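You operate a simulated robot arm through the tools that you are given. There is no shell and no other tool.

The job below is to be done with a simulated two-armed robot. You get a single attempt, and the scene is never put back.

TASK
Turn the air on at 6 bar, set the OPEN knob to 3, then open the closed tines once.
Fine: air off and bled at the end.

The check looks at the end state, three seconds after you hand in, the way a careful person would. Anything else that was tipped, shoved, dropped, spilled or broken makes it a failure.

THE ROBOT
Two 7-joint arms with two-finger parallel grippers on one trunk that stands fixed in place. Base frame: the origin is at the foot of the trunk, x ahead of it, y to its left, z up; the work surface is at about z = 920. Lengths are in mm, angles in degrees, forces in N, time in s.
The left shoulder is at [110, 169, 1536], the right one opposite. With the tool pointing down near the work surface each hand reaches from about 420 to 740 mm from the base axis, measured 20 degrees to its own side. Payload 1.57 kg a hand.
The tool frame of a hand sits at the grasp point between the pads (the TCP): z along the fingers, y along the line on which they close. The tips reach 30 mm beyond it. The gripper opens to 80 mm. The fingers are 17 mm wide and 12 mm thick; the gripper's body (40 by 82 mm) begins 80 mm behind the TCP.
Orientation is that of the tool frame in the base frame, as [roll, pitch, yaw] about the fixed x, y, z axes, in that order (R = Rz(yaw) Ry(pitch) Rx(roll)). With the fingers straight down and closing along the base's y, the tool's x points along the base's -x, its y along +y and its z along -z.

THE INTERFACE
- The arms move only by the tool apply_moves. It takes "left_increments", "right_increments" or both (then of equal length, played together; a hand with none holds still); each is a list of rows, each a list of 7 numbers: the shift along the tool's x, y, z in units of 30 mm (1.0 is 30 mm), then the turn, a rotation vector about the tool's x, y, z in units of 8 degrees (1.0 is 8 degrees), then the opening in per cent of the stroke, from 0 (shut) to 100 (fully open). In form: [[x, y, z, ax, ay, az, claw], ...]. A call has 1 to 20 rows; each row shifts and turns the commanded pose from where the row before left it, along the tool's axes as they then stand. A call with a number of a shift or a turn outside -1 to 1 is refused whole. A row lasts 0.2 s, in which the tool goes at most 50 mm and 8.6 degrees; a call with a longer step from one row to the next is refused whole, and so is a gripper value outside its range. A pose out of reach is approached as far as the arm can. The call stops where the force on the tool passes 90 N (or 10 N more than at its start, if that is more) or the arm is blocked; 0.2 s more then pass. Each finger travels about 72 mm/s and halts on what it meets, pressing with about 20 N; the grip force reading is that of the motor and also rises with nothing between the fingers. The clock runs only during rows and for 0.2 s after the last one: add rows that do not move to give the fingers time. The reply holds the time, the measured pose of the TCP, the force on the tool along the base axes, the opening and the grip force, in the units named above and with some noise, with the torque about the TCP (base axes, N m) and any sound that the robot's microphone picked up, and new pictures: "pictures" is both (left out), scene, wrist or none (wrist: the cameras of the hands that moved).
- Cameras (640 x 400 px; columns grow to the right, rows downward): "scene" is now at [156.8, 3.4, 1716.9]; the picture's right is [0.07, -1.00, 0.00], its down [-0.77, -0.05, -0.63] and it looks along [0.63, 0.04, -0.78] (base axes); focal length 338 px, centre (320, 200). "left" rides on the left gripper at [72, 7, -122] in its tool frame; the picture's right is [-0.09, 1.00, 0.00], its down [-0.84, -0.08, -0.54] and it looks along [-0.54, -0.05, 0.84] (tool axes); focal length 238 px, centre (320, 200). "right" rides on the right gripper at [72, -7, -122] in its tool frame; the picture's right is [0.09, 1.00, 0.00], its down [-0.84, 0.08, -0.54] and it looks along [-0.54, 0.05, 0.84] (tool axes); focal length 238 px, centre (320, 200).
- move_column(by): slides the trunk up (or, below 0, down) by that many mm; the arms and the scene camera ride with it, the base frame stays. It gives what a move gives, with no picture.
- turn_head(pan, tilt): turns the head with the scene camera to pan (to the left, within 86 degrees either way) and tilt (down, from -29 to 69), counted from straight ahead of the robot. It gives what a move gives, and a new picture of the scene camera.
- locate(camera, pixels): for up to 12 pixels [column, row] of the newest picture of that camera ("zoom" is the newest enlarged one), the place [x, y, z] in the base frame of the surface seen there, good to about 3 mm. No time passes.
- inspect(camera, box): a new picture of the part [left, top, right, bottom] of that camera's present view, enlarged. No time passes.
- hand_in(): hands the job in; it is judged then, once.

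Open the grippers and draw the arms clear of the work before you hand the job in, unless the task says otherwise.

The tools are called after "Emit:" by a JSON object that holds its "fn" and its "kwargs". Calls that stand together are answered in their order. apply_moves: Moves the arms, as the interface text tells. Its arguments: {"type":"object","properties":{"left_increments":{"type":"array"},"right_increments":{"type":"array"},"pictures":{"type":"string","enum":["both","scene","wrist","none"]}},"required":[]} The other tools are called the same way: move_column (by) slides the trunk up or down; turn_head (pan, tilt) turns the head that bears the scene camera; locate (camera, pixels) gives the place of the surface under pixels of a picture; inspect (camera, box) takes an enlarged picture of a part of a camera's view; hand_in () hands the job in.

At the start:

```text
time_s: 0.0
left_tool_pos: [659.9, 267.4, 1281.9]
left_orientation: [-180.0, -0.1, 180.0]
left_contact_force: [-0.2, 0.4, 0.0]
left_ft_torque: [0.01, 0.04, 0.01]
left_grip_width: 79.8
left_grip_force: 0.1
right_tool_pos: [655.9, -276.5, 1221.7]
right_orientation: [179.9, 0.0, 179.9]
right_contact_force: [0.0, -0.2, 0.6]
right_ft_torque: [-0.03, -0.02, 0.03]
right_grip_width: 79.7
right_grip_force: 0.1
trunk travel left (down, up): [-850.0, 40.0]
head pan, tilt: [3.8, 50.9]
```

scene: 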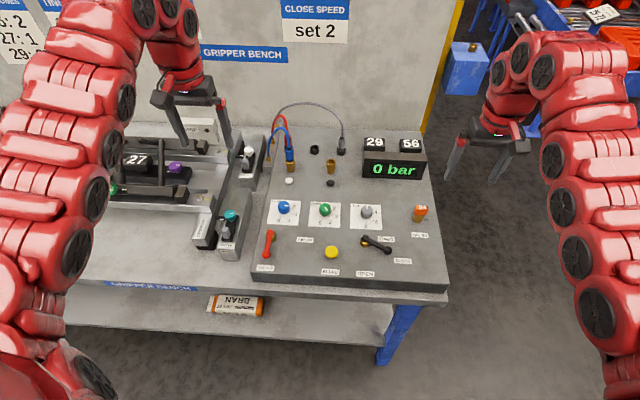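
right: 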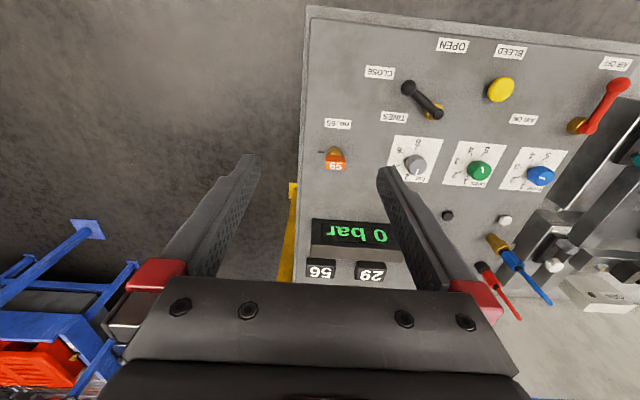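
left: 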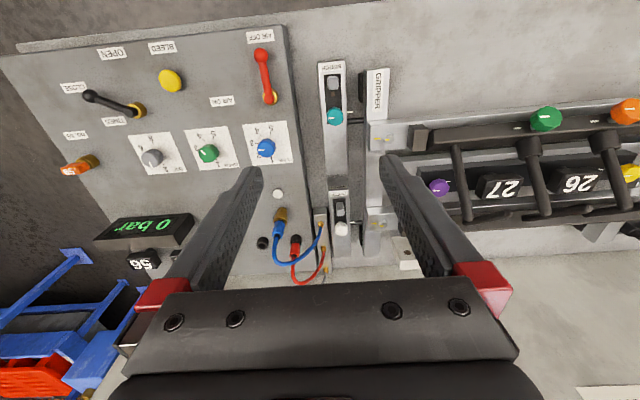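

The scene shows a control panel with knobs, an air lever, a bleed button, a TINES lever and a display at 0 bar. I'll zoom in to read the labels before doing anything.

Emit:
{"fn": "inspect", "kwargs": {"camera": "scene", "box": [240, 180, 450, 300]}}

Emit:
{"fn": "inspect", "kwargs": {"camera": "left", "box": [0, 20, 320, 220]}}

Emit:
{"fn": "inspect", "kwargs": {"camera": "right", "box": [300, 20, 640, 230]}}

Emit:
{"fn": "inspect", "kwargs": {"camera": "scene", "box": [0, 0, 360, 120]}}

Emit:
{"fn": "inspect", "kwargs": {"camera": "scene", "box": [90, 110, 270, 270]}}

```text
3.05 times, centred on (345, 240) of scene
```

zoom: 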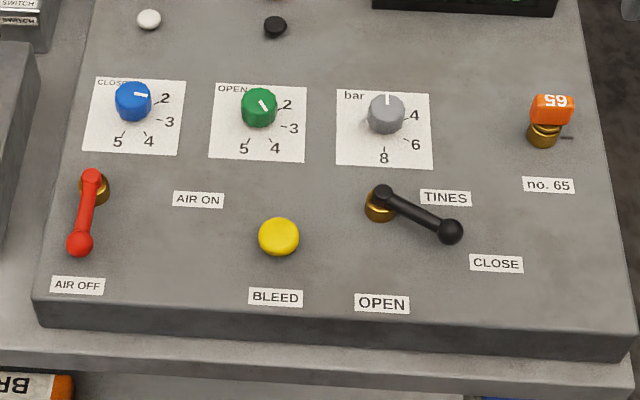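

```text
2.00 times, centred on (160, 120) of left
```

zoom: 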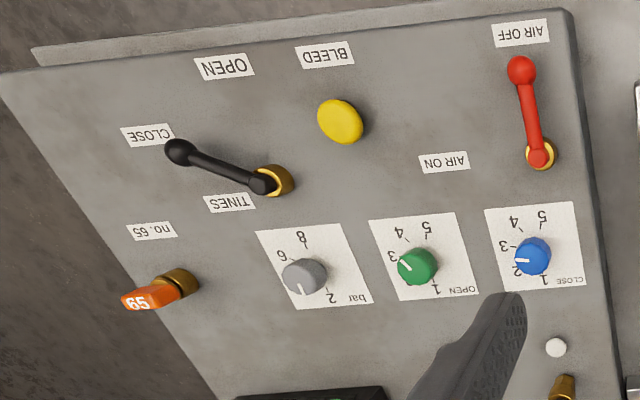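

```text
1.88 times, centred on (470, 125) of right
```

zoom: 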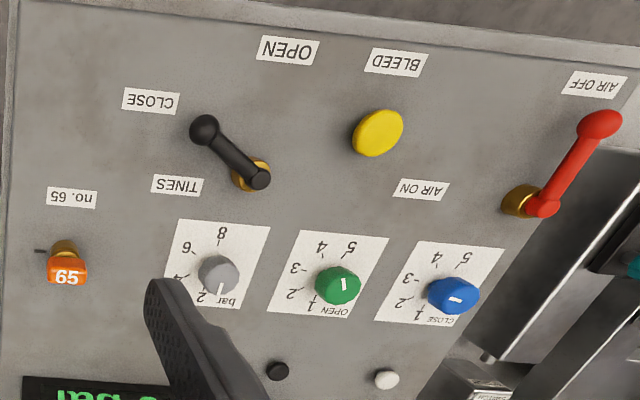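

```text
1.78 times, centred on (180, 60) of scene
```

zoom: 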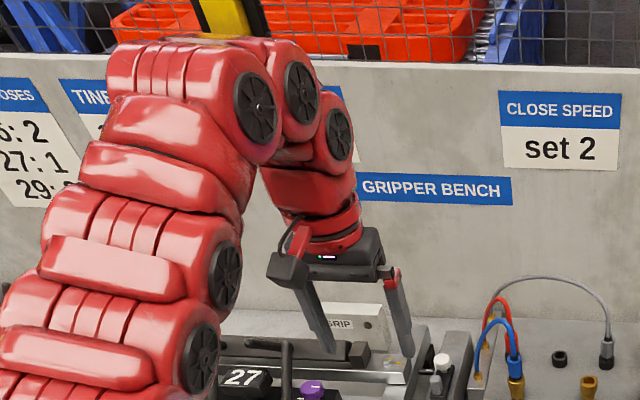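

```text
2.50 times, centred on (180, 190) of scene
```

zoom: 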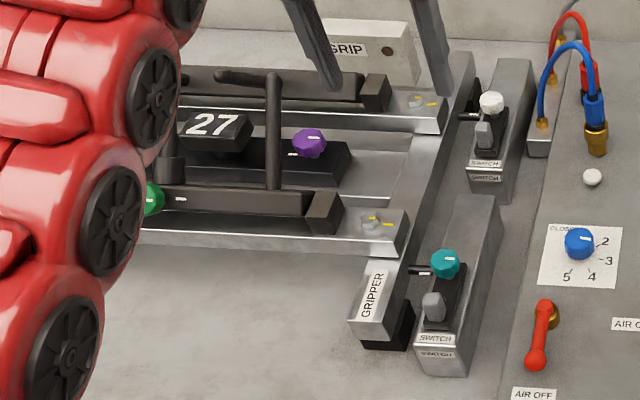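

The wall carries signs that the left arm partly hides, and the tag numbers (27, 29, 56, 65) look important. I'll turn the head left to read them.

Emit:
{"fn": "turn_head", "kwargs": {"pan": 30, "tilt": 35}}

```text
time_s: 0.9
left_tool_pos: [660.3, 266.6, 1281.6]
left_orientation: [-180.0, 0.0, -179.9]
left_contact_force: [-1.1, 0.0, -0.2]
left_ft_torque: [0.02, 0.02, -0.01]
left_grip_width: 79.9
left_grip_force: 0.2
right_tool_pos: [657.0, -275.8, 1222.1]
right_orientation: [-180.0, 0.0, -180.0]
right_contact_force: [0.2, 0.0, -0.9]
right_ft_torque: [-0.01, -0.04, 0.01]
right_grip_width: 79.9
right_grip_force: 0.1
trunk travel left (down, up): [-850.0, 40.0]
head pan, tilt: [30.0, 35.0]
```

scene: 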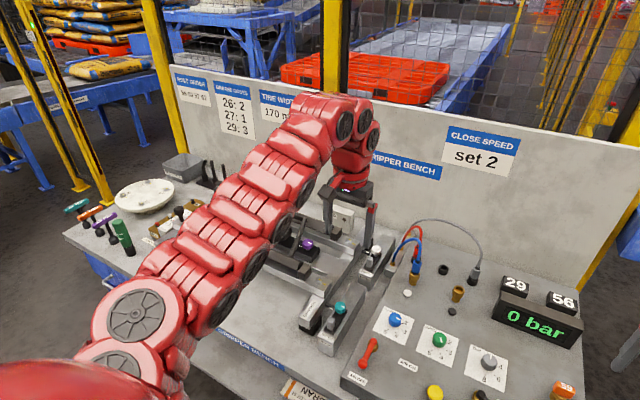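

Emit:
{"fn": "inspect", "kwargs": {"camera": "scene", "box": [160, 60, 360, 180]}}

Emit:
{"fn": "inspect", "kwargs": {"camera": "scene", "box": [60, 140, 260, 265]}}

Emit:
{"fn": "inspect", "kwargs": {"camera": "scene", "box": [260, 180, 420, 360]}}

Emit:
{"fn": "inspect", "kwargs": {"camera": "scene", "box": [350, 200, 600, 400]}}

```text
3.20 times, centred on (260, 120) of scene
```

zoom: 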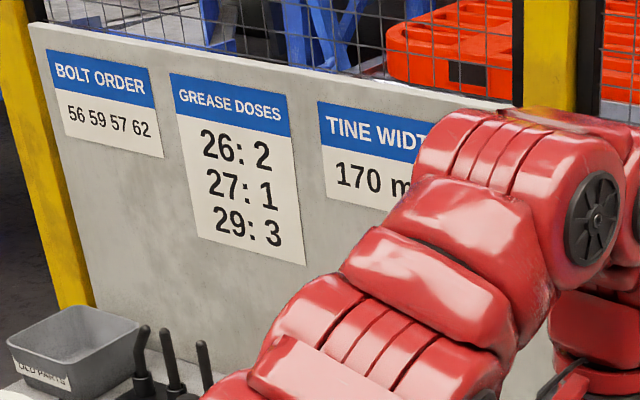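

```text
3.20 times, centred on (160, 202) of scene
```

zoom: 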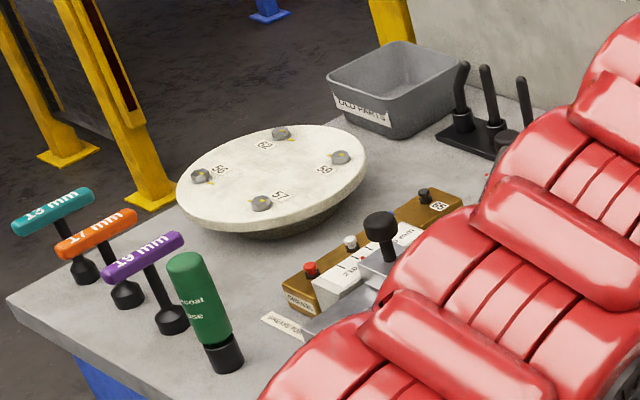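

```text
2.22 times, centred on (340, 270) of scene
```

zoom: 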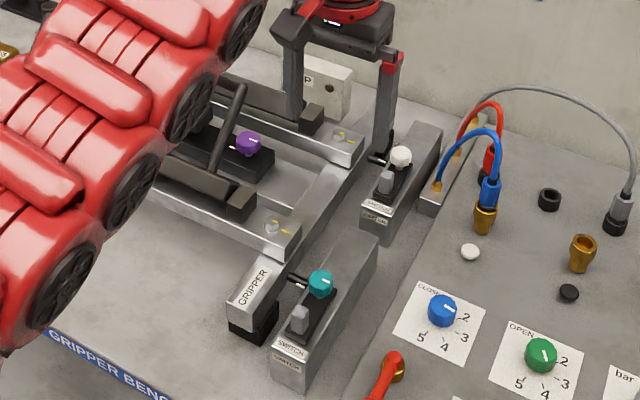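

```text
2.00 times, centred on (475, 300) of scene
```

zoom: 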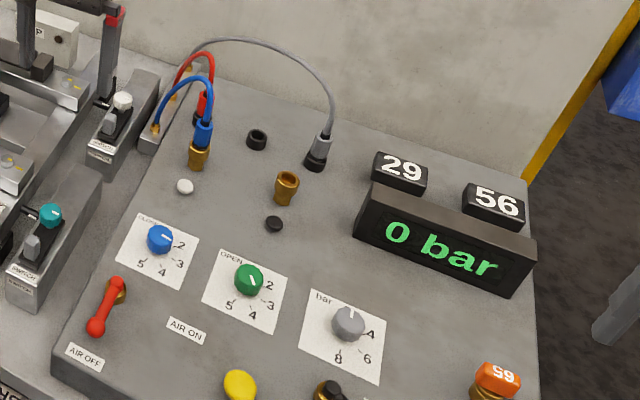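

The plates on the panel and the hose couplings matter here. I'll zoom in hard on the couplings, the no. 65 item and the knobs.

Emit:
{"fn": "inspect", "kwargs": {"camera": "scene", "box": [395, 225, 495, 320]}}

Emit:
{"fn": "inspect", "kwargs": {"camera": "scene", "box": [360, 290, 520, 400]}}

Emit:
{"fn": "inspect", "kwargs": {"camera": "right", "box": [420, 140, 640, 320]}}

Emit:
{"fn": "inspect", "kwargs": {"camera": "left", "box": [240, 30, 440, 290]}}

Emit:
{"fn": "inspect", "kwargs": {"camera": "left", "box": [390, 60, 640, 260]}}

```text
4.21 times, centred on (445, 272) of scene
```

zoom: 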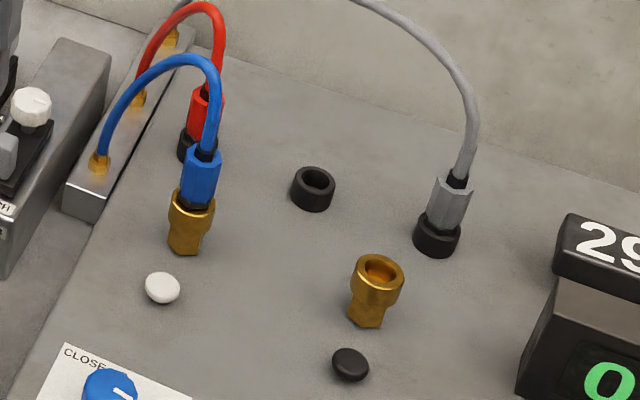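

```text
3.64 times, centred on (440, 345) of scene
```

zoom: 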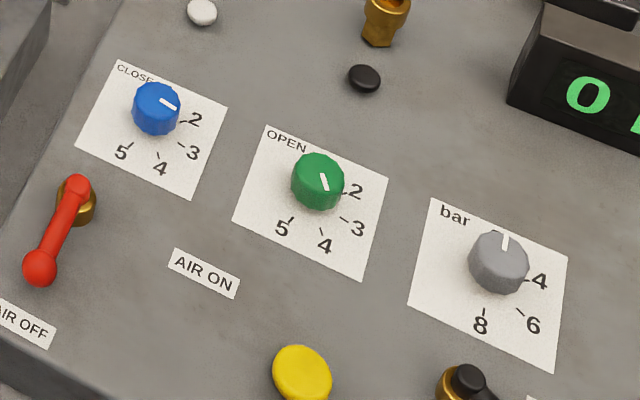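

```text
2.22 times, centred on (530, 230) of right
```

zoom: 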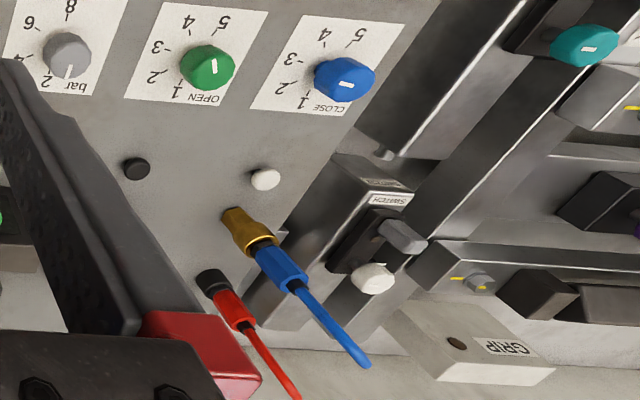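

```text
1.54 times, centred on (340, 160) of left
```

zoom: 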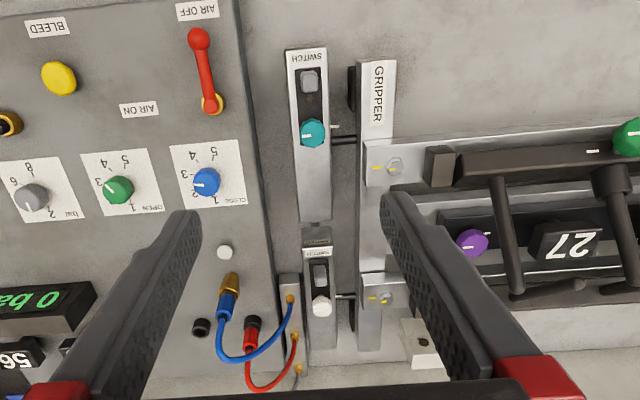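

```text
2.00 times, centred on (515, 160) of left
```

zoom: 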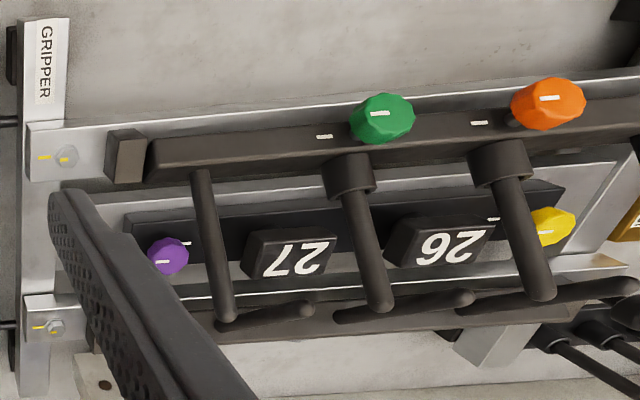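

No time passes on locate, so I'll get coordinates of the main controls from the current scene picture: red lever, knobs, bleed button, lever hub, no. 65 item.

Emit:
{"fn": "turn_head", "kwargs": {"pan": 0, "tilt": 60}}

```text
time_s: 1.9
left_tool_pos: [660.7, 267.3, 1282.1]
left_orientation: [179.9, 0.0, -180.0]
left_contact_force: [-0.4, 0.3, 0.0]
left_ft_torque: [0.01, -0.01, 0.02]
left_grip_width: 79.9
left_grip_force: 0.1
right_tool_pos: [656.2, -275.0, 1221.9]
right_orientation: [180.0, -0.1, -179.9]
right_contact_force: [-0.1, -0.7, 0.0]
right_ft_torque: [0.01, 0.02, 0.01]
right_grip_width: 79.9
right_grip_force: 0.3
trunk travel left (down, up): [-850.0, 40.0]
head pan, tilt: [0.0, 60.0]
```

scene: 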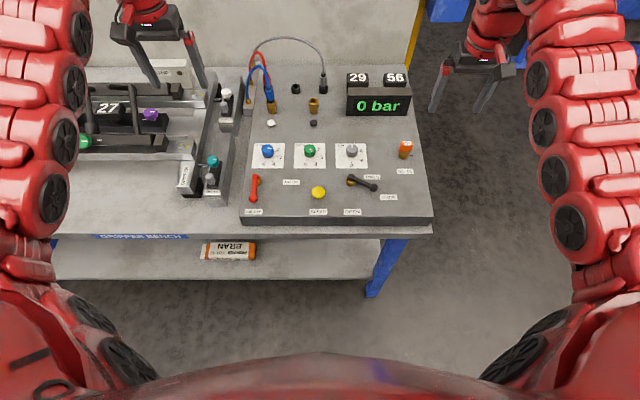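

Now the panel is unobstructed; I'll zoom on it so that I can locate points precisely.

Emit:
{"fn": "inspect", "kwargs": {"camera": "scene", "box": [235, 130, 435, 230]}}

```text
3.20 times, centred on (335, 180) of scene
```

zoom: 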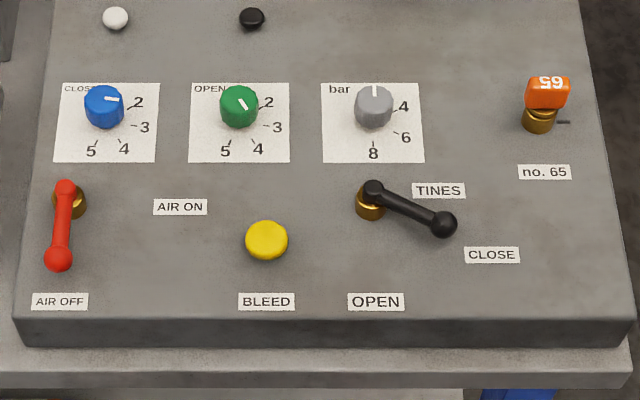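

Emit:
{"fn": "locate", "kwargs": {"camera": "zoom", "pixels": [[104, 98], [238, 99], [373, 98], [66, 187], [58, 258], [266, 238], [373, 187], [443, 223], [548, 93], [180, 207], [375, 301], [492, 254]]}}

Emit:
{"fn": "locate", "kwargs": {"camera": "zoom", "pixels": [[60, 301], [20, 315], [630, 315], [115, 17], [251, 17], [84, 205], [370, 212], [538, 122], [563, 123], [439, 190], [130, 155], [265, 155]]}}

Emit:
{"fn": "locate", "kwargs": {"camera": "scene", "pixels": [[269, 88], [271, 110], [313, 101], [313, 110], [295, 89], [258, 74], [323, 88], [227, 94], [212, 161], [378, 105], [190, 178], [188, 150]]}}

```text
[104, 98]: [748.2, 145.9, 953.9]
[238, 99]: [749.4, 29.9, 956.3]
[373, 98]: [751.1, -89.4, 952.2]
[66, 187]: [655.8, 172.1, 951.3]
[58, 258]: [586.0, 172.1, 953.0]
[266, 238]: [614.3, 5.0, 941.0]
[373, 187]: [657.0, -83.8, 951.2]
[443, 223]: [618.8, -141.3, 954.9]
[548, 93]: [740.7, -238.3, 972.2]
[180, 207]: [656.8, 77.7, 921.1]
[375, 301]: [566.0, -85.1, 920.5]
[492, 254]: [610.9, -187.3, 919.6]
```

```text
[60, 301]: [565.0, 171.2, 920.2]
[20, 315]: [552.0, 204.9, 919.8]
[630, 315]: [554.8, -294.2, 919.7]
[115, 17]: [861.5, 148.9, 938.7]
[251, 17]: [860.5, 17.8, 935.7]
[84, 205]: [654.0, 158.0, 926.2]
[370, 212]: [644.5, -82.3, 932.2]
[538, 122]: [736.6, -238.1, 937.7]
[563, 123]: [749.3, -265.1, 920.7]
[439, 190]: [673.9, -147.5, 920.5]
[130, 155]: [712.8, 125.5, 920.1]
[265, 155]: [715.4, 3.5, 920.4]
```

```text
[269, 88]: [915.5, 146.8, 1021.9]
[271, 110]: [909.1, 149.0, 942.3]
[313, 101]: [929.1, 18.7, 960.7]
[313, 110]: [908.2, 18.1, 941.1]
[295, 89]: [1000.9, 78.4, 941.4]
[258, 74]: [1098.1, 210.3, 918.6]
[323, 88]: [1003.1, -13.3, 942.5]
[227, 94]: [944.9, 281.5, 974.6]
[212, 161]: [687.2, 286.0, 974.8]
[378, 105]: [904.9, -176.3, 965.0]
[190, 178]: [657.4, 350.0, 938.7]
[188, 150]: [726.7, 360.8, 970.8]
```

The panel surface is z=920, with lever and knob tops near z=952. The hose block at the left of the panel decides which line feeds OPEN, so I'll zoom in on it as far as I can, from the scene and left cameras.

Emit:
{"fn": "inspect", "kwargs": {"camera": "scene", "box": [235, 40, 335, 130]}}

Emit:
{"fn": "inspect", "kwargs": {"camera": "left", "box": [240, 170, 350, 290]}}

Emit:
{"fn": "inspect", "kwargs": {"camera": "scene", "box": [90, 40, 240, 220]}}

Emit:
{"fn": "inspect", "kwargs": {"camera": "scene", "box": [330, 60, 430, 120]}}

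```text
4.44 times, centred on (285, 85) of scene
```

zoom: 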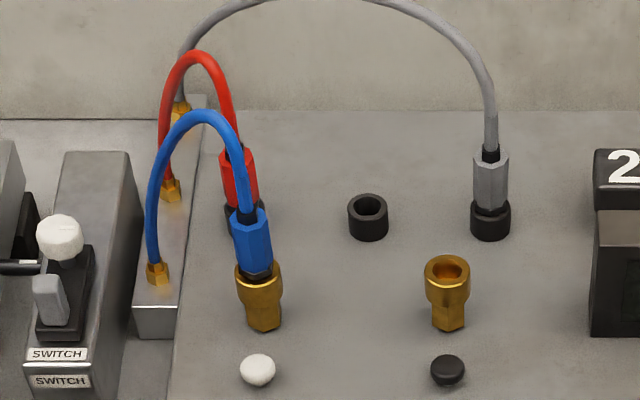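

```text
3.33 times, centred on (295, 230) of left
```

zoom: 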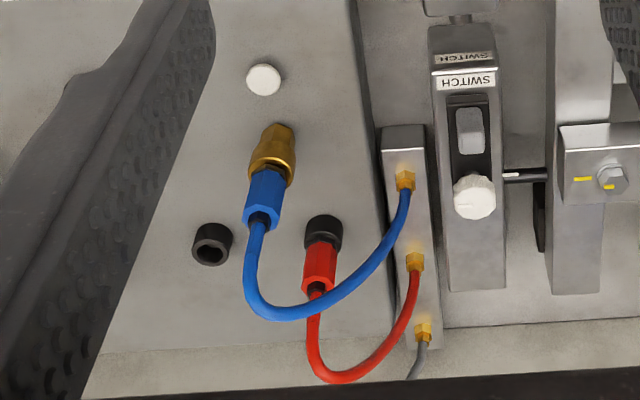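

```text
2.22 times, centred on (165, 130) of scene
```

zoom: 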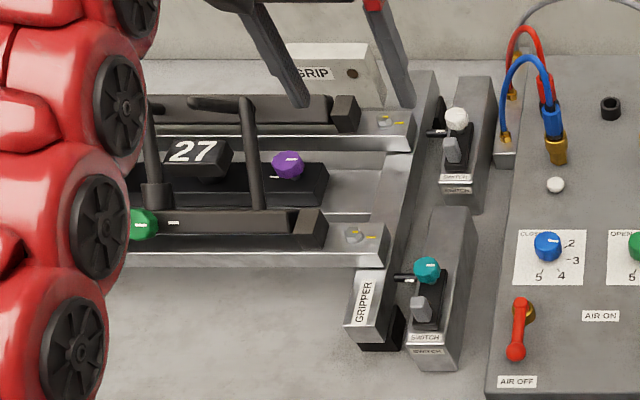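

```text
6.40 times, centred on (380, 90) of scene
```

zoom: 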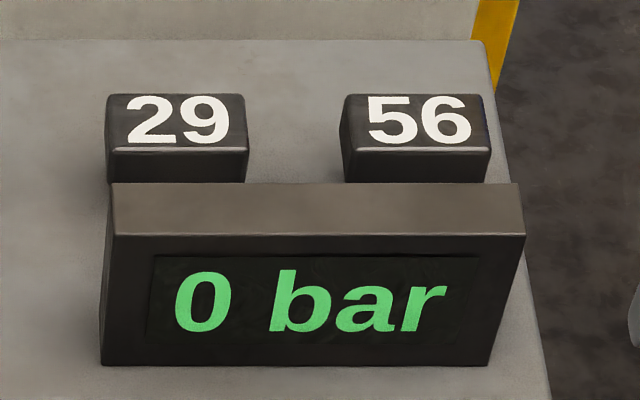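

I need to see signs hidden behind the left arm before acting. I'll draw the left hand back, out and up, clear of everything.

Emit:
{"fn": "apply_moves", "kwargs": {"left_increments": [[1, 0.6, -0.8, 0, 0, 0, 100], [1, 0.6, -0.8, 0, 0, 0, 100], [1, 0.6, -0.8, 0, 0, 0, 100], [1, 0.6, -0.8, 0, 0, 0, 100], [1, 0.6, -0.8, 0, 0, 0, 100], [1, 0.6, -0.8, 0, 0, 0, 100], [0, 0.6, -0.8, 0, 0, 0, 100]], "pictures": "both"}}

Emit:
{"fn": "turn_head", "kwargs": {"pan": 18, "tilt": 35}}

```text
time_s: 3.5
left_tool_pos: [582.5, 412.2, 1277.8]
left_orientation: [-180.0, 0.1, 180.0]
left_contact_force: [0.6, 0.0, -0.1]
left_ft_torque: [0.02, 0.03, -0.04]
left_grip_width: 79.9
left_grip_force: 0.0
left hand out of reach, approached as far as the arm can: row 1, 2, 3, 4, 5, 6, 7
right_tool_pos: [656.8, -274.9, 1221.4]
right_orientation: [-180.0, 0.0, 180.0]
right_contact_force: [1.4, -0.3, 0.7]
right_ft_torque: [0.02, 0.02, -0.01]
right_grip_width: 80.2
right_grip_force: 0.1
trunk travel left (down, up): [-850.0, 40.0]
head pan, tilt: [0.0, 60.0]
```

scene: 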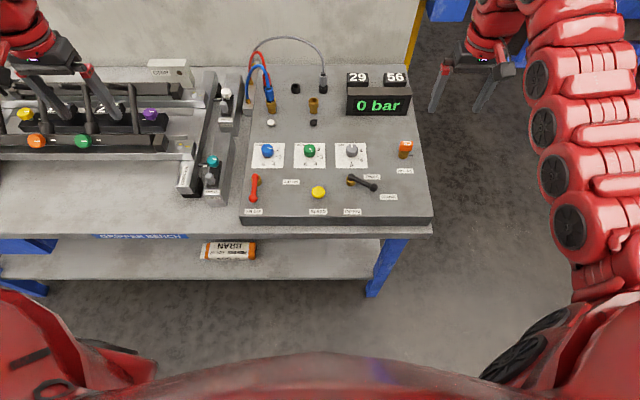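
left: 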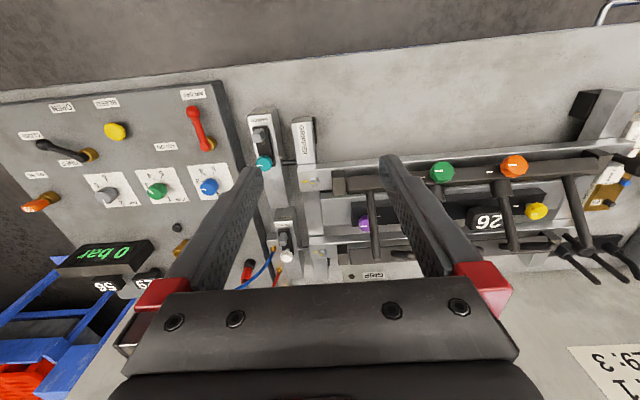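

```text
time_s: 4.3
left_tool_pos: [582.4, 411.2, 1277.6]
left_orientation: [180.0, 0.2, -180.0]
left_contact_force: [0.0, 0.1, -0.4]
left_ft_torque: [-0.04, 0.01, -0.01]
left_grip_width: 79.7
left_grip_force: 0.1
right_tool_pos: [655.4, -275.3, 1222.6]
right_orientation: [-180.0, 0.0, 180.0]
right_contact_force: [0.1, 0.5, 0.3]
right_ft_torque: [-0.01, 0.0, 0.01]
right_grip_width: 79.9
right_grip_force: 0.0
trunk travel left (down, up): [-850.0, 40.0]
head pan, tilt: [18.0, 35.0]
```

scene: 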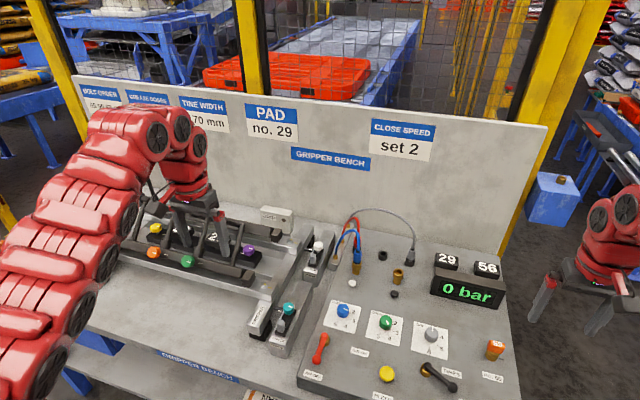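

Signs read BOLT ORDER, GREASE DOSES, TINE WIDTH 170 mm, PAD no. 29, CLOSE SPEED set 2; none speaks of hoses. I'll zoom on the tines, the no. 65 part and the area around it.

Emit:
{"fn": "inspect", "kwargs": {"camera": "scene", "box": [110, 190, 340, 370]}}

Emit:
{"fn": "inspect", "kwargs": {"camera": "scene", "box": [460, 320, 530, 390]}}

Emit:
{"fn": "inspect", "kwargs": {"camera": "right", "box": [310, 90, 400, 190]}}

Emit:
{"fn": "inspect", "kwargs": {"camera": "left", "box": [220, 90, 420, 290]}}

Emit:
{"fn": "inspect", "kwargs": {"camera": "left", "box": [400, 80, 640, 300]}}

```text
2.22 times, centred on (225, 280) of scene
```

zoom: 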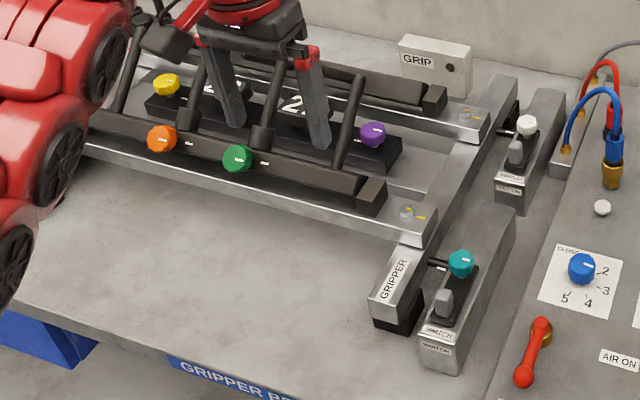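

```text
5.71 times, centred on (495, 355) of scene
```

zoom: 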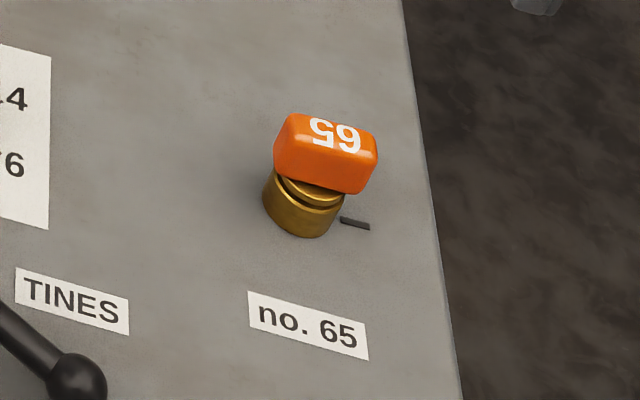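

```text
4.00 times, centred on (355, 140) of right
```

zoom: 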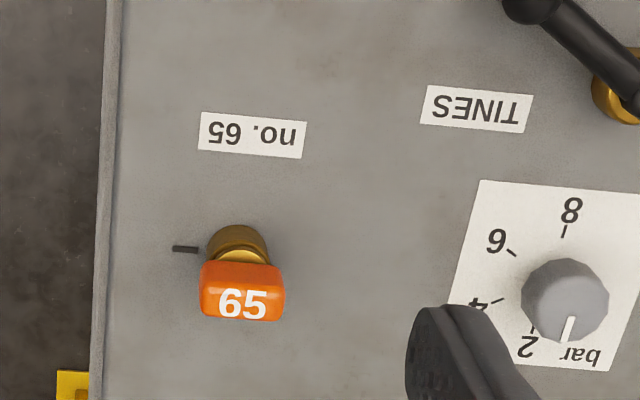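

```text
2.00 times, centred on (320, 190) of left
```

zoom: 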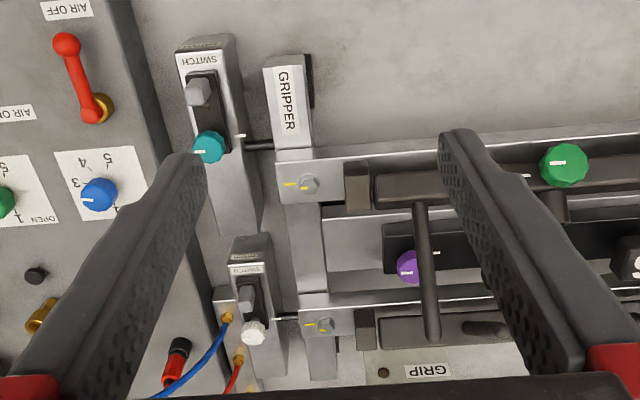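

```text
1.82 times, centred on (520, 190) of left
```

zoom: 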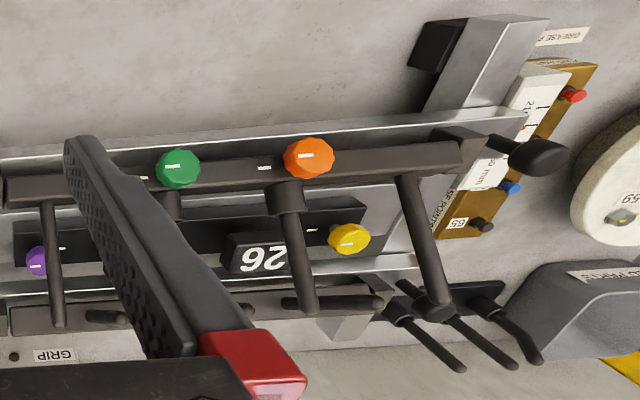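

The orange part is a key numbered 65 in a brass lock; I'll watch whether it interlocks anything. Now I'll read the dials exactly from a straight-ahead view.

Emit:
{"fn": "turn_head", "kwargs": {"pan": 0, "tilt": 55}}

Emit:
{"fn": "inspect", "kwargs": {"camera": "scene", "box": [285, 155, 385, 217]}}

Emit:
{"fn": "inspect", "kwargs": {"camera": "right", "box": [380, 120, 580, 220]}}

Emit:
{"fn": "inspect", "kwargs": {"camera": "left", "box": [60, 130, 260, 250]}}

```text
time_s: 5.2
left_tool_pos: [582.6, 410.6, 1278.1]
left_orientation: [-180.0, 0.2, -180.0]
left_contact_force: [0.4, 0.3, 0.1]
left_ft_torque: [-0.01, -0.01, 0.01]
left_grip_width: 80.0
left_grip_force: 0.0
right_tool_pos: [656.0, -275.1, 1222.0]
right_orientation: [180.0, 0.0, -180.0]
right_contact_force: [0.2, -1.1, 0.9]
right_ft_torque: [-0.02, 0.0, 0.02]
right_grip_width: 79.9
right_grip_force: 0.1
trunk travel left (down, up): [-850.0, 40.0]
head pan, tilt: [0.0, 55.0]
```

scene: 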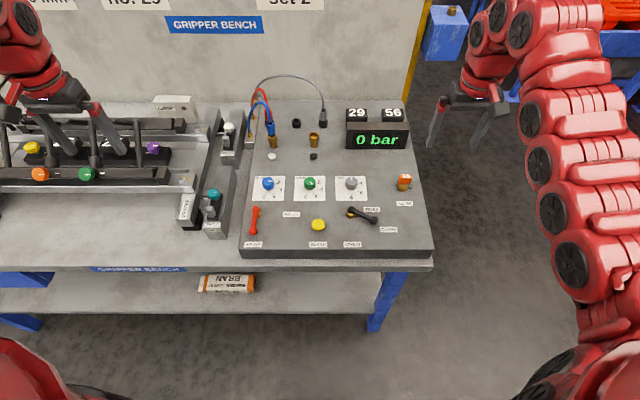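

```text
6.40 times, centred on (335, 186) of scene
```

zoom: 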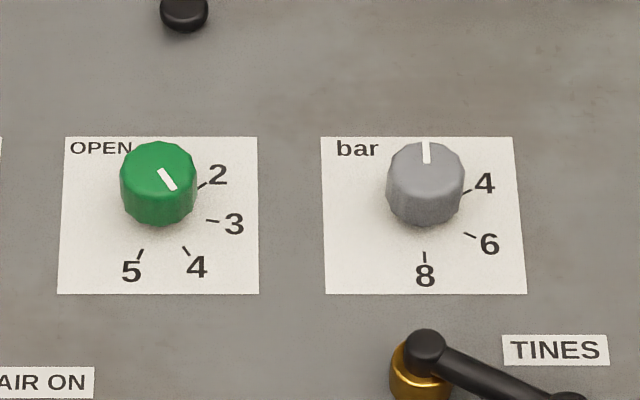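

```text
3.20 times, centred on (480, 170) of right
```

zoom: 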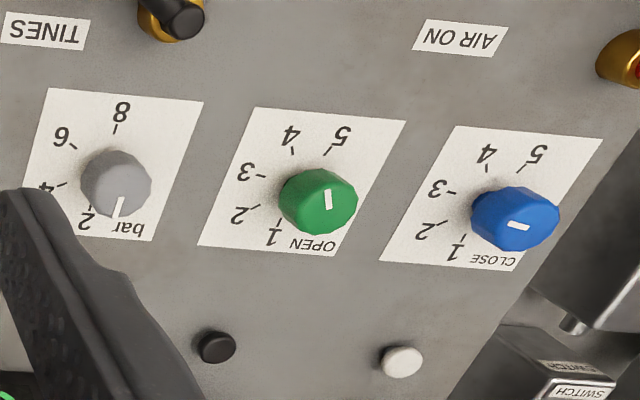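

```text
3.20 times, centred on (160, 190) of left
```

zoom: 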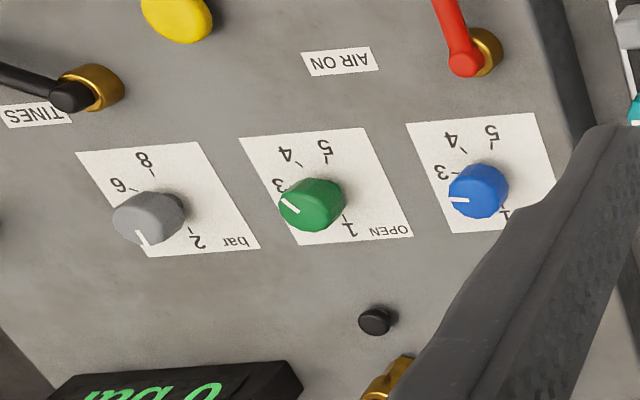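

I'll measure pointer bars against ticks with locate, on a tighter scene zoom of each dial.

Emit:
{"fn": "inspect", "kwargs": {"camera": "scene", "box": [290, 170, 330, 206]}}

Emit:
{"fn": "locate", "kwargs": {"camera": "zoom", "pixels": [[320, 200], [200, 100], [400, 100], [100, 300], [500, 300], [300, 150], [300, 250], [350, 200]]}}

```text
11.11 times, centred on (310, 188) of scene
```

zoom: 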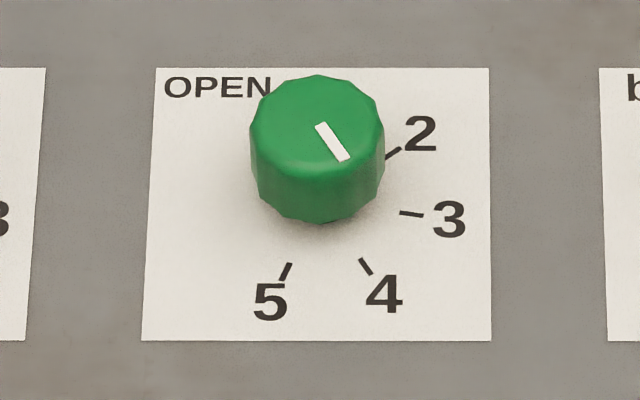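

```text
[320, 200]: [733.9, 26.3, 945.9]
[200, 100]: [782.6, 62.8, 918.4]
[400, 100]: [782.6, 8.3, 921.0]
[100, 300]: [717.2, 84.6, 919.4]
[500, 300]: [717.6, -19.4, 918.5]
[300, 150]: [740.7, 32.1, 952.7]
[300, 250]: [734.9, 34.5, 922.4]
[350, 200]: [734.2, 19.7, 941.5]
```

Emit:
{"fn": "locate", "kwargs": {"camera": "zoom", "pixels": [[391, 156], [401, 149], [402, 212], [422, 215], [361, 260], [371, 273], [290, 264], [282, 279], [320, 126], [346, 158], [252, 120], [383, 120]]}}

Emit:
{"fn": "locate", "kwargs": {"camera": "zoom", "pixels": [[317, 78], [317, 155], [156, 68], [488, 68], [142, 341], [492, 341]]}}

Emit:
{"fn": "inspect", "kwargs": {"camera": "scene", "box": [332, 170, 372, 206]}}

Emit:
{"fn": "locate", "kwargs": {"camera": "zoom", "pixels": [[320, 200], [200, 100]]}}

```text
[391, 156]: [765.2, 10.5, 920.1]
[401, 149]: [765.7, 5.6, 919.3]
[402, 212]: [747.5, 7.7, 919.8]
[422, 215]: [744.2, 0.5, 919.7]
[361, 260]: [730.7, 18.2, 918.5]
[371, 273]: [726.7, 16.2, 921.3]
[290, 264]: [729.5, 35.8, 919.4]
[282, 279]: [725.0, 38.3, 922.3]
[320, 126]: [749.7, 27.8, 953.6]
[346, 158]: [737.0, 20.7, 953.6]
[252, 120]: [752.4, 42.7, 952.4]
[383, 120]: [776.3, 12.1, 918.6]
```

```text
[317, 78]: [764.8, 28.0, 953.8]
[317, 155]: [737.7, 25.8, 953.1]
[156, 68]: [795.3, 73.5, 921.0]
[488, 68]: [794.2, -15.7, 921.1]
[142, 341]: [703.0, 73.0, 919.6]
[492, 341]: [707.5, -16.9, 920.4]
```

```text
11.11 times, centred on (352, 188) of scene
```

zoom: 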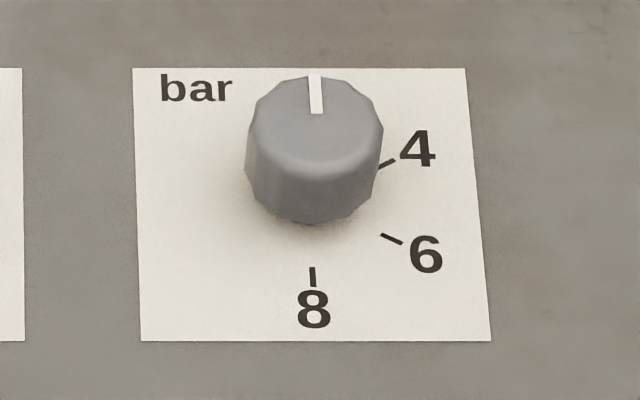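

```text
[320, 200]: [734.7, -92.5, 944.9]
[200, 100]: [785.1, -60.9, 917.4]
```

OPEN pointer is at 4 (≈150° clockwise from straight ahead), 3 is at ≈100°. Now the bar dial ticks and pointer, then the CLOSE dial.

Emit:
{"fn": "locate", "kwargs": {"camera": "zoom", "pixels": [[380, 167], [395, 160], [382, 235], [401, 243], [312, 268], [313, 286], [316, 112], [315, 78], [133, 68], [466, 68], [141, 341], [490, 341]]}}

Emit:
{"fn": "inspect", "kwargs": {"camera": "scene", "box": [248, 170, 288, 206]}}

Emit:
{"fn": "inspect", "kwargs": {"camera": "scene", "box": [335, 195, 405, 255]}}

Emit:
{"fn": "locate", "kwargs": {"camera": "zoom", "pixels": [[100, 100], [200, 150], [320, 200]]}}

```text
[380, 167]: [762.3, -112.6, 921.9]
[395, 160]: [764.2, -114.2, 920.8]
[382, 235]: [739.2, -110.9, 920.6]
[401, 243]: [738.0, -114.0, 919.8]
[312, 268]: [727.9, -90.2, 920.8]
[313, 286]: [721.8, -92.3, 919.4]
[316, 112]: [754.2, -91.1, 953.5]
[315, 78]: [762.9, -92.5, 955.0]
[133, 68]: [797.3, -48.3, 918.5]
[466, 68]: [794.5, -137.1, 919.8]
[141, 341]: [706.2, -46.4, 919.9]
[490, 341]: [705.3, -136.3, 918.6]
```

```text
11.11 times, centred on (268, 188) of scene
```

zoom: 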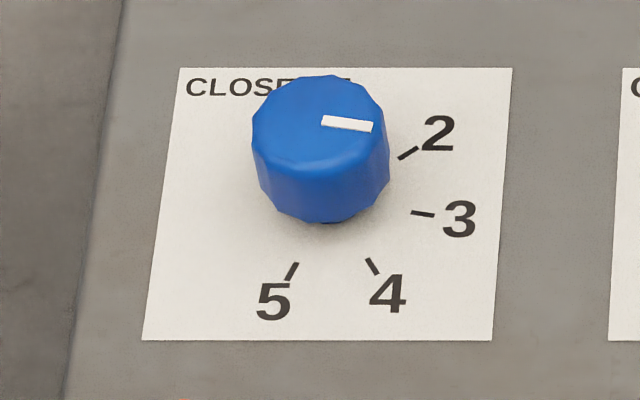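

```text
6.67 times, centred on (370, 225) of scene
```

zoom: 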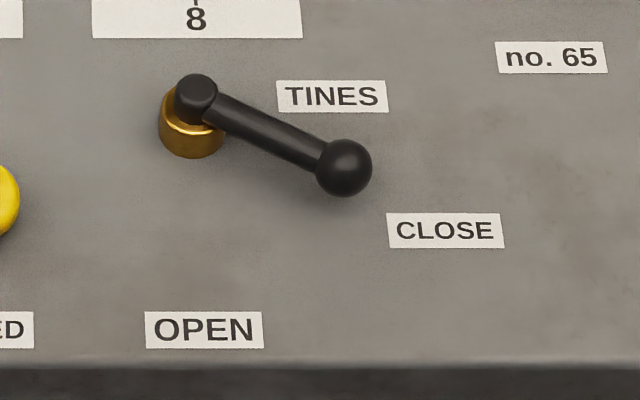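

```text
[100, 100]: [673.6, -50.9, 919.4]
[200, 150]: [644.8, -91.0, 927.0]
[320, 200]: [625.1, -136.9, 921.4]
```

CLOSE points at 3 and stays as it is; bar points at 2 and must go 120° clockwise to 6; OPEN must go 50° counterclockwise from 4 to 3. The knobs are at x≈750, near the reach limit, so I'll lower the trunk in steps to gain reach.

Emit:
{"fn": "locate", "kwargs": {"camera": "zoom", "pixels": [[343, 150], [343, 167], [343, 190], [320, 167], [366, 167], [195, 88], [180, 100], [215, 100], [260, 120], [190, 150], [160, 130], [222, 130]]}}

Emit:
{"fn": "move_column", "kwargs": {"by": -100}}

```text
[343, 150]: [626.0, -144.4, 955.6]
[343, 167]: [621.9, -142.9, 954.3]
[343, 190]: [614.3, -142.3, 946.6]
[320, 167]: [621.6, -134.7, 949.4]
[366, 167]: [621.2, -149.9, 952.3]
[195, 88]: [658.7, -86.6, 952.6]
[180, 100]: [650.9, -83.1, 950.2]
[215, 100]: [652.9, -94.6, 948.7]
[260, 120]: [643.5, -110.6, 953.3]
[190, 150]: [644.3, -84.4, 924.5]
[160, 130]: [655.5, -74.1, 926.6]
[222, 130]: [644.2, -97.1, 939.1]
```

```text
time_s: 6.5
left_tool_pos: [581.8, 410.4, 1178.4]
left_orientation: [179.9, 0.2, -180.0]
left_contact_force: [-0.5, -1.0, -0.4]
left_ft_torque: [0.02, 0.03, 0.02]
left_grip_width: 79.8
left_grip_force: 0.0
right_tool_pos: [655.6, -274.1, 1122.3]
right_orientation: [180.0, -0.1, -180.0]
right_contact_force: [-0.1, -0.2, -0.7]
right_ft_torque: [0.02, 0.01, 0.02]
right_grip_width: 80.1
right_grip_force: 0.1
trunk travel left (down, up): [-750.0, 140.0]
head pan, tilt: [0.0, 55.0]
```

Next I raise both hands to gain clearance before lowering the trunk further.

Emit:
{"fn": "apply_moves", "kwargs": {"left_increments": [[0, 0, -1, 0, 0, 0, 100], [0, 0, -1, 0, 0, 0, 100], [0, 0, -1, 0, 0, 0, 100], [0, 0, -1, 0, 0, 0, 100]], "right_increments": [[0, 0, -1, 0, 0, 0, 50], [0, 0, -1, 0, 0, 0, 50], [0, 0, -1, 0, 0, 0, 50], [0, 0, -1, 0, 0, 0, 50]], "pictures": "none"}}

Emit:
{"fn": "move_column", "kwargs": {"by": -120}}

```text
time_s: 7.5
left_tool_pos: [622.6, 430.5, 1197.8]
left_orientation: [-179.9, 0.0, -180.0]
left_contact_force: [0.2, 0.1, 0.0]
left_ft_torque: [0.03, 0.03, 0.0]
left_grip_width: 80.2
left_grip_force: 0.0
left hand out of reach, approached as far as the arm can: row 1, 2, 3, 4
right_tool_pos: [672.4, -279.1, 1198.2]
right_orientation: [-180.0, -0.1, 180.0]
right_contact_force: [-0.6, 0.2, -0.9]
right_ft_torque: [-0.03, 0.03, 0.01]
right_grip_width: 40.0
right_grip_force: 0.0
right hand out of reach, approached as far as the arm can: row 3, 4
trunk travel left (down, up): [-750.0, 140.0]
head pan, tilt: [0.0, 55.0]
```

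```text
time_s: 9.0
left_tool_pos: [621.4, 431.2, 1080.3]
left_orientation: [-180.0, 0.2, -180.0]
left_contact_force: [-0.4, 1.0, -0.1]
left_ft_torque: [0.02, -0.01, 0.01]
left_grip_width: 80.0
left_grip_force: 0.0
right_tool_pos: [671.5, -279.1, 1077.6]
right_orientation: [-180.0, 0.2, 180.0]
right_contact_force: [-0.7, 0.4, -0.7]
right_ft_torque: [0.01, 0.01, -0.03]
right_grip_width: 40.1
right_grip_force: 0.0
trunk travel left (down, up): [-630.0, 260.0]
head pan, tilt: [0.0, 55.0]
```

Both hands are clear. I bring the right hand, with the gripper about half open, over the bar knob near (751, -92), staying at z≈1050, to test the reach.

Emit:
{"fn": "apply_moves", "kwargs": {"right_increments": [[-0.33, 0.78, 0.1, 0, 0, 0, 65], [-0.33, 0.78, 0.1, 0, 0, 0, 65], [-0.33, 0.78, 0.1, 0, 0, 0, 65], [-0.33, 0.78, 0.1, 0, 0, 0, 65], [-0.33, 0.78, 0.1, 0, 0, 0, 65], [-0.33, 0.78, 0.1, 0, 0, 0, 65], [-0.33, 0.78, 0.1, 0, 0, 0, 65], [-0.33, 0.78, 0.1, 0, 0, 0, 65]], "pictures": "both"}}

```text
time_s: 10.8
left_tool_pos: [621.5, 431.6, 1080.2]
left_orientation: [180.0, 0.3, 179.9]
left_contact_force: [-0.5, 0.0, 0.2]
left_ft_torque: [0.0, 0.0, 0.0]
left_grip_width: 79.8
left_grip_force: 0.0
right_tool_pos: [715.8, -148.4, 1054.2]
right_orientation: [-180.0, 0.1, -179.9]
right_contact_force: [0.1, -0.1, -0.2]
right_ft_torque: [-0.01, 0.0, 0.01]
right_grip_width: 52.0
right_grip_force: 0.1
right hand out of reach, approached as far as the arm can: row 5, 6, 7, 8
trunk travel left (down, up): [-630.0, 260.0]
head pan, tilt: [0.0, 55.0]
```

scene: 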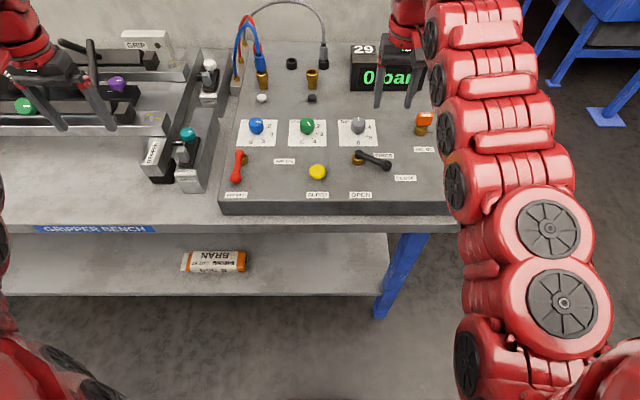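
right: 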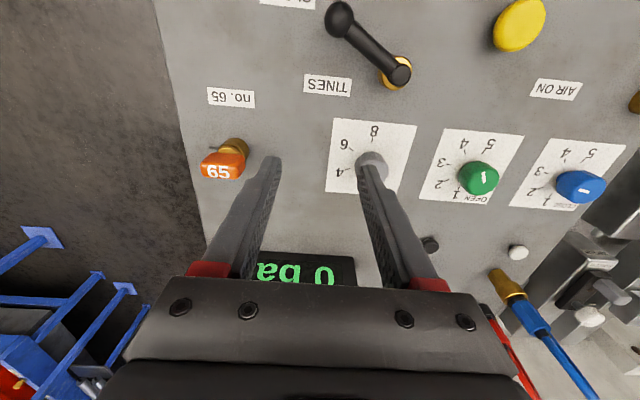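

The right hand stops at about 606 mm from its shoulder with the tool vertical, short of the knob at (751, -92). I'll tilt the fingers 8° forward (turn about tool y of -1) and shift over the knob, staying at z≈1040.

Emit:
{"fn": "apply_moves", "kwargs": {"right_increments": [[0, 0, 0, 0, -1, 0, 65], [-0.366, 0.627, 0.209, 0, 0, 0, 65], [-0.366, 0.627, 0.209, 0, 0, 0, 65], [-0.366, 0.627, 0.209, 0, 0, 0, 65]], "pictures": "both"}}

```text
time_s: 11.8
left_tool_pos: [622.0, 432.1, 1076.9]
left_orientation: [-179.9, 0.3, -180.0]
left_contact_force: [0.2, -0.8, 0.3]
left_ft_torque: [-0.01, -0.01, 0.0]
left_grip_width: 80.0
left_grip_force: 0.0
right_tool_pos: [751.1, -91.4, 1041.4]
right_orientation: [-179.9, 8.0, 179.9]
right_contact_force: [1.0, -1.1, 0.2]
right_ft_torque: [0.04, 0.04, 0.01]
right_grip_width: 52.0
right_grip_force: 0.0
trunk travel left (down, up): [-630.0, 260.0]
head pan, tilt: [0.0, 55.0]
```

scene: 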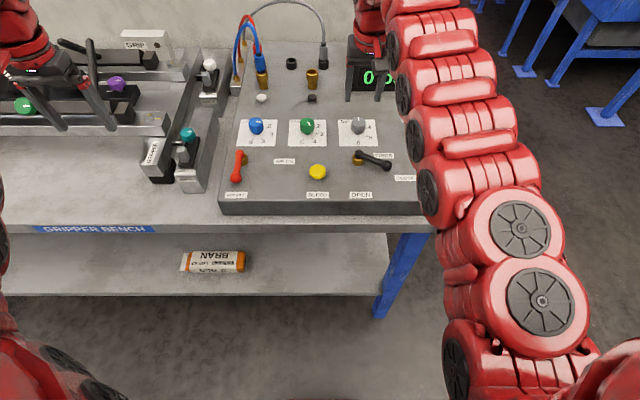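
right: 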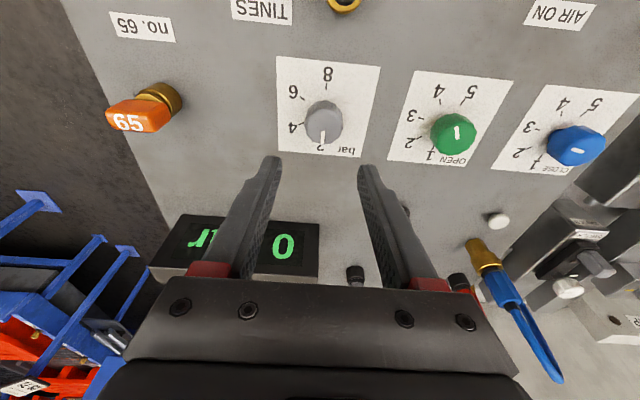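

Now at (751, -91, 1041) with 8° pitch and the knob centred between the fingers. I descend to z≈975 first and look.

Emit:
{"fn": "apply_moves", "kwargs": {"right_increments": [[0.12, -0.005, 0.55, 0, 0, 0, 65], [0.12, -0.005, 0.55, 0, 0, 0, 65], [0.12, -0.005, 0.55, 0, 0, 0, 65], [0.12, -0.005, 0.55, 0, 0, 0, 65]], "pictures": "both"}}

```text
time_s: 12.8
left_tool_pos: [621.3, 431.7, 1079.5]
left_orientation: [180.0, 0.2, 180.0]
left_contact_force: [-0.4, 0.5, 0.4]
left_ft_torque: [-0.01, -0.01, -0.01]
left_grip_width: 80.3
left_grip_force: 0.0
right_tool_pos: [746.7, -90.3, 972.7]
right_orientation: [-180.0, 8.1, -180.0]
right_contact_force: [0.6, 0.9, 0.7]
right_ft_torque: [0.02, -0.01, 0.04]
right_grip_width: 52.0
right_grip_force: 0.1
trunk travel left (down, up): [-630.0, 260.0]
head pan, tilt: [0.0, 55.0]
```

scene: 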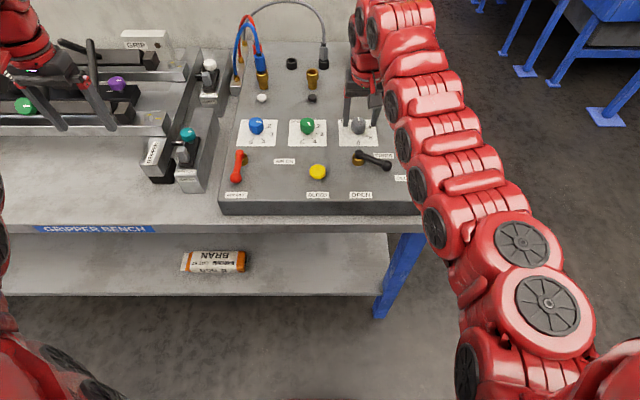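
right: 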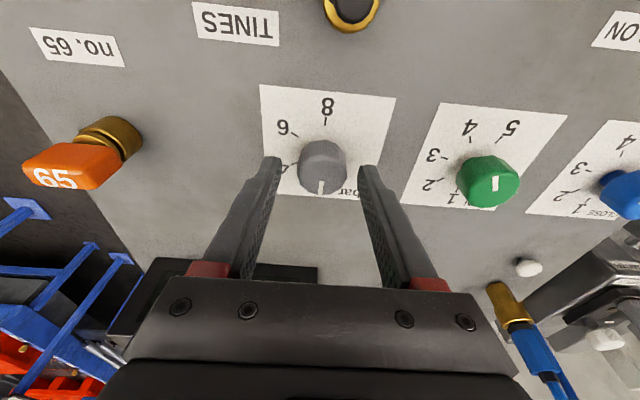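

Knob at (323, 165) sits centred between the fingertips. I lower the last 17 mm and close on it.

Emit:
{"fn": "apply_moves", "kwargs": {"right_increments": [[0.008, -0.02, 0.28, 0, 0, 0, 65], [0.008, -0.02, 0.28, 0, 0, 0, 65], [0, 0, 0, 0, 0, 0, 65], [0, 0, 0, 0, 0, 0, 20], [0, 0, 0, 0, 0, 0, 20], [0, 0, 0, 0, 0, 0, 20]], "pictures": "wrist"}}

```text
time_s: 14.2
left_tool_pos: [621.8, 432.5, 1078.7]
left_orientation: [-179.8, 0.2, 179.9]
left_contact_force: [-0.4, -0.5, 0.3]
left_ft_torque: [0.03, -0.02, -0.02]
left_grip_width: 79.9
left_grip_force: 0.1
right_tool_pos: [747.5, -89.9, 955.4]
right_orientation: [180.0, 8.1, -179.8]
right_contact_force: [-0.7, 13.0, -1.9]
right_ft_torque: [0.36, -0.05, 0.03]
right_grip_width: 33.7
right_grip_force: 41.7
trunk travel left (down, up): [-630.0, 260.0]
head pan, tilt: [0.0, 55.0]
```

right: 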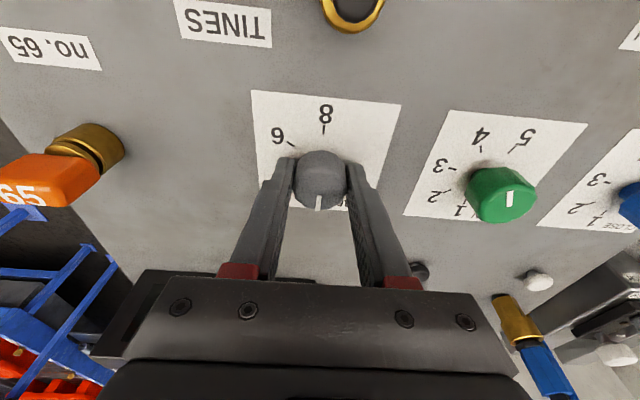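

Gripped at 33.7 mm with a small +y side load. I nudge 1 mm +y and turn +56° about tool z (clockwise from above), then look.

Emit:
{"fn": "apply_moves", "kwargs": {"right_increments": [[0, 0.035, 0, 0, 0, 0, 20], [0, 0, 0, 0, 0, 1, 20], [0, 0, 0, 0, 0, 1, 20], [0, 0, 0, 0, 0, 1, 20], [0, 0, 0, 0, 0, 1, 20], [0, 0, 0, 0, 0, 1, 20], [0, 0, 0, 0, 0, 1, 20], [0, 0, 0, 0, 0, 1, 20]], "pictures": "both"}}

```text
time_s: 16.0
left_tool_pos: [622.4, 432.8, 1078.0]
left_orientation: [-179.9, 0.2, -179.9]
left_contact_force: [0.4, -0.6, -0.1]
left_ft_torque: [-0.02, 0.01, -0.02]
left_grip_width: 80.3
left_grip_force: 0.2
right_tool_pos: [748.0, -90.3, 957.7]
right_orientation: [173.4, 4.5, 123.7]
right_contact_force: [-0.6, 13.8, -7.2]
right_ft_torque: [-1.36, 0.4, 0.04]
right_grip_width: 36.3
right_grip_force: 43.0
trunk travel left (down, up): [-630.0, 260.0]
head pan, tilt: [0.0, 55.0]
```

scene: 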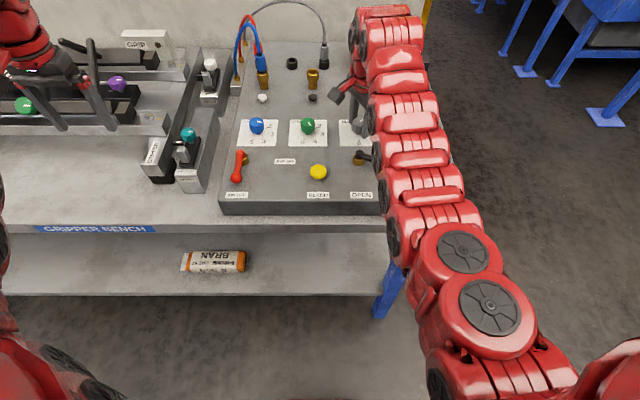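
right: 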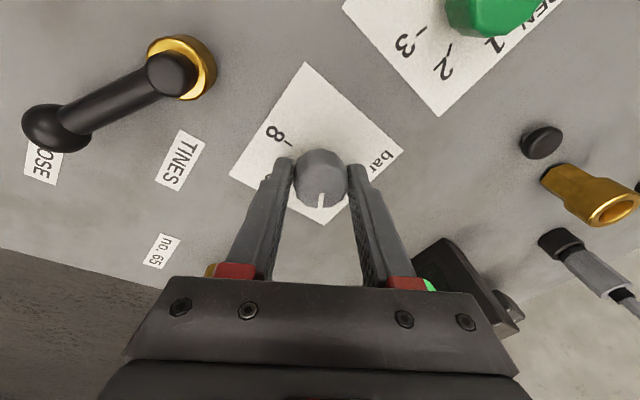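

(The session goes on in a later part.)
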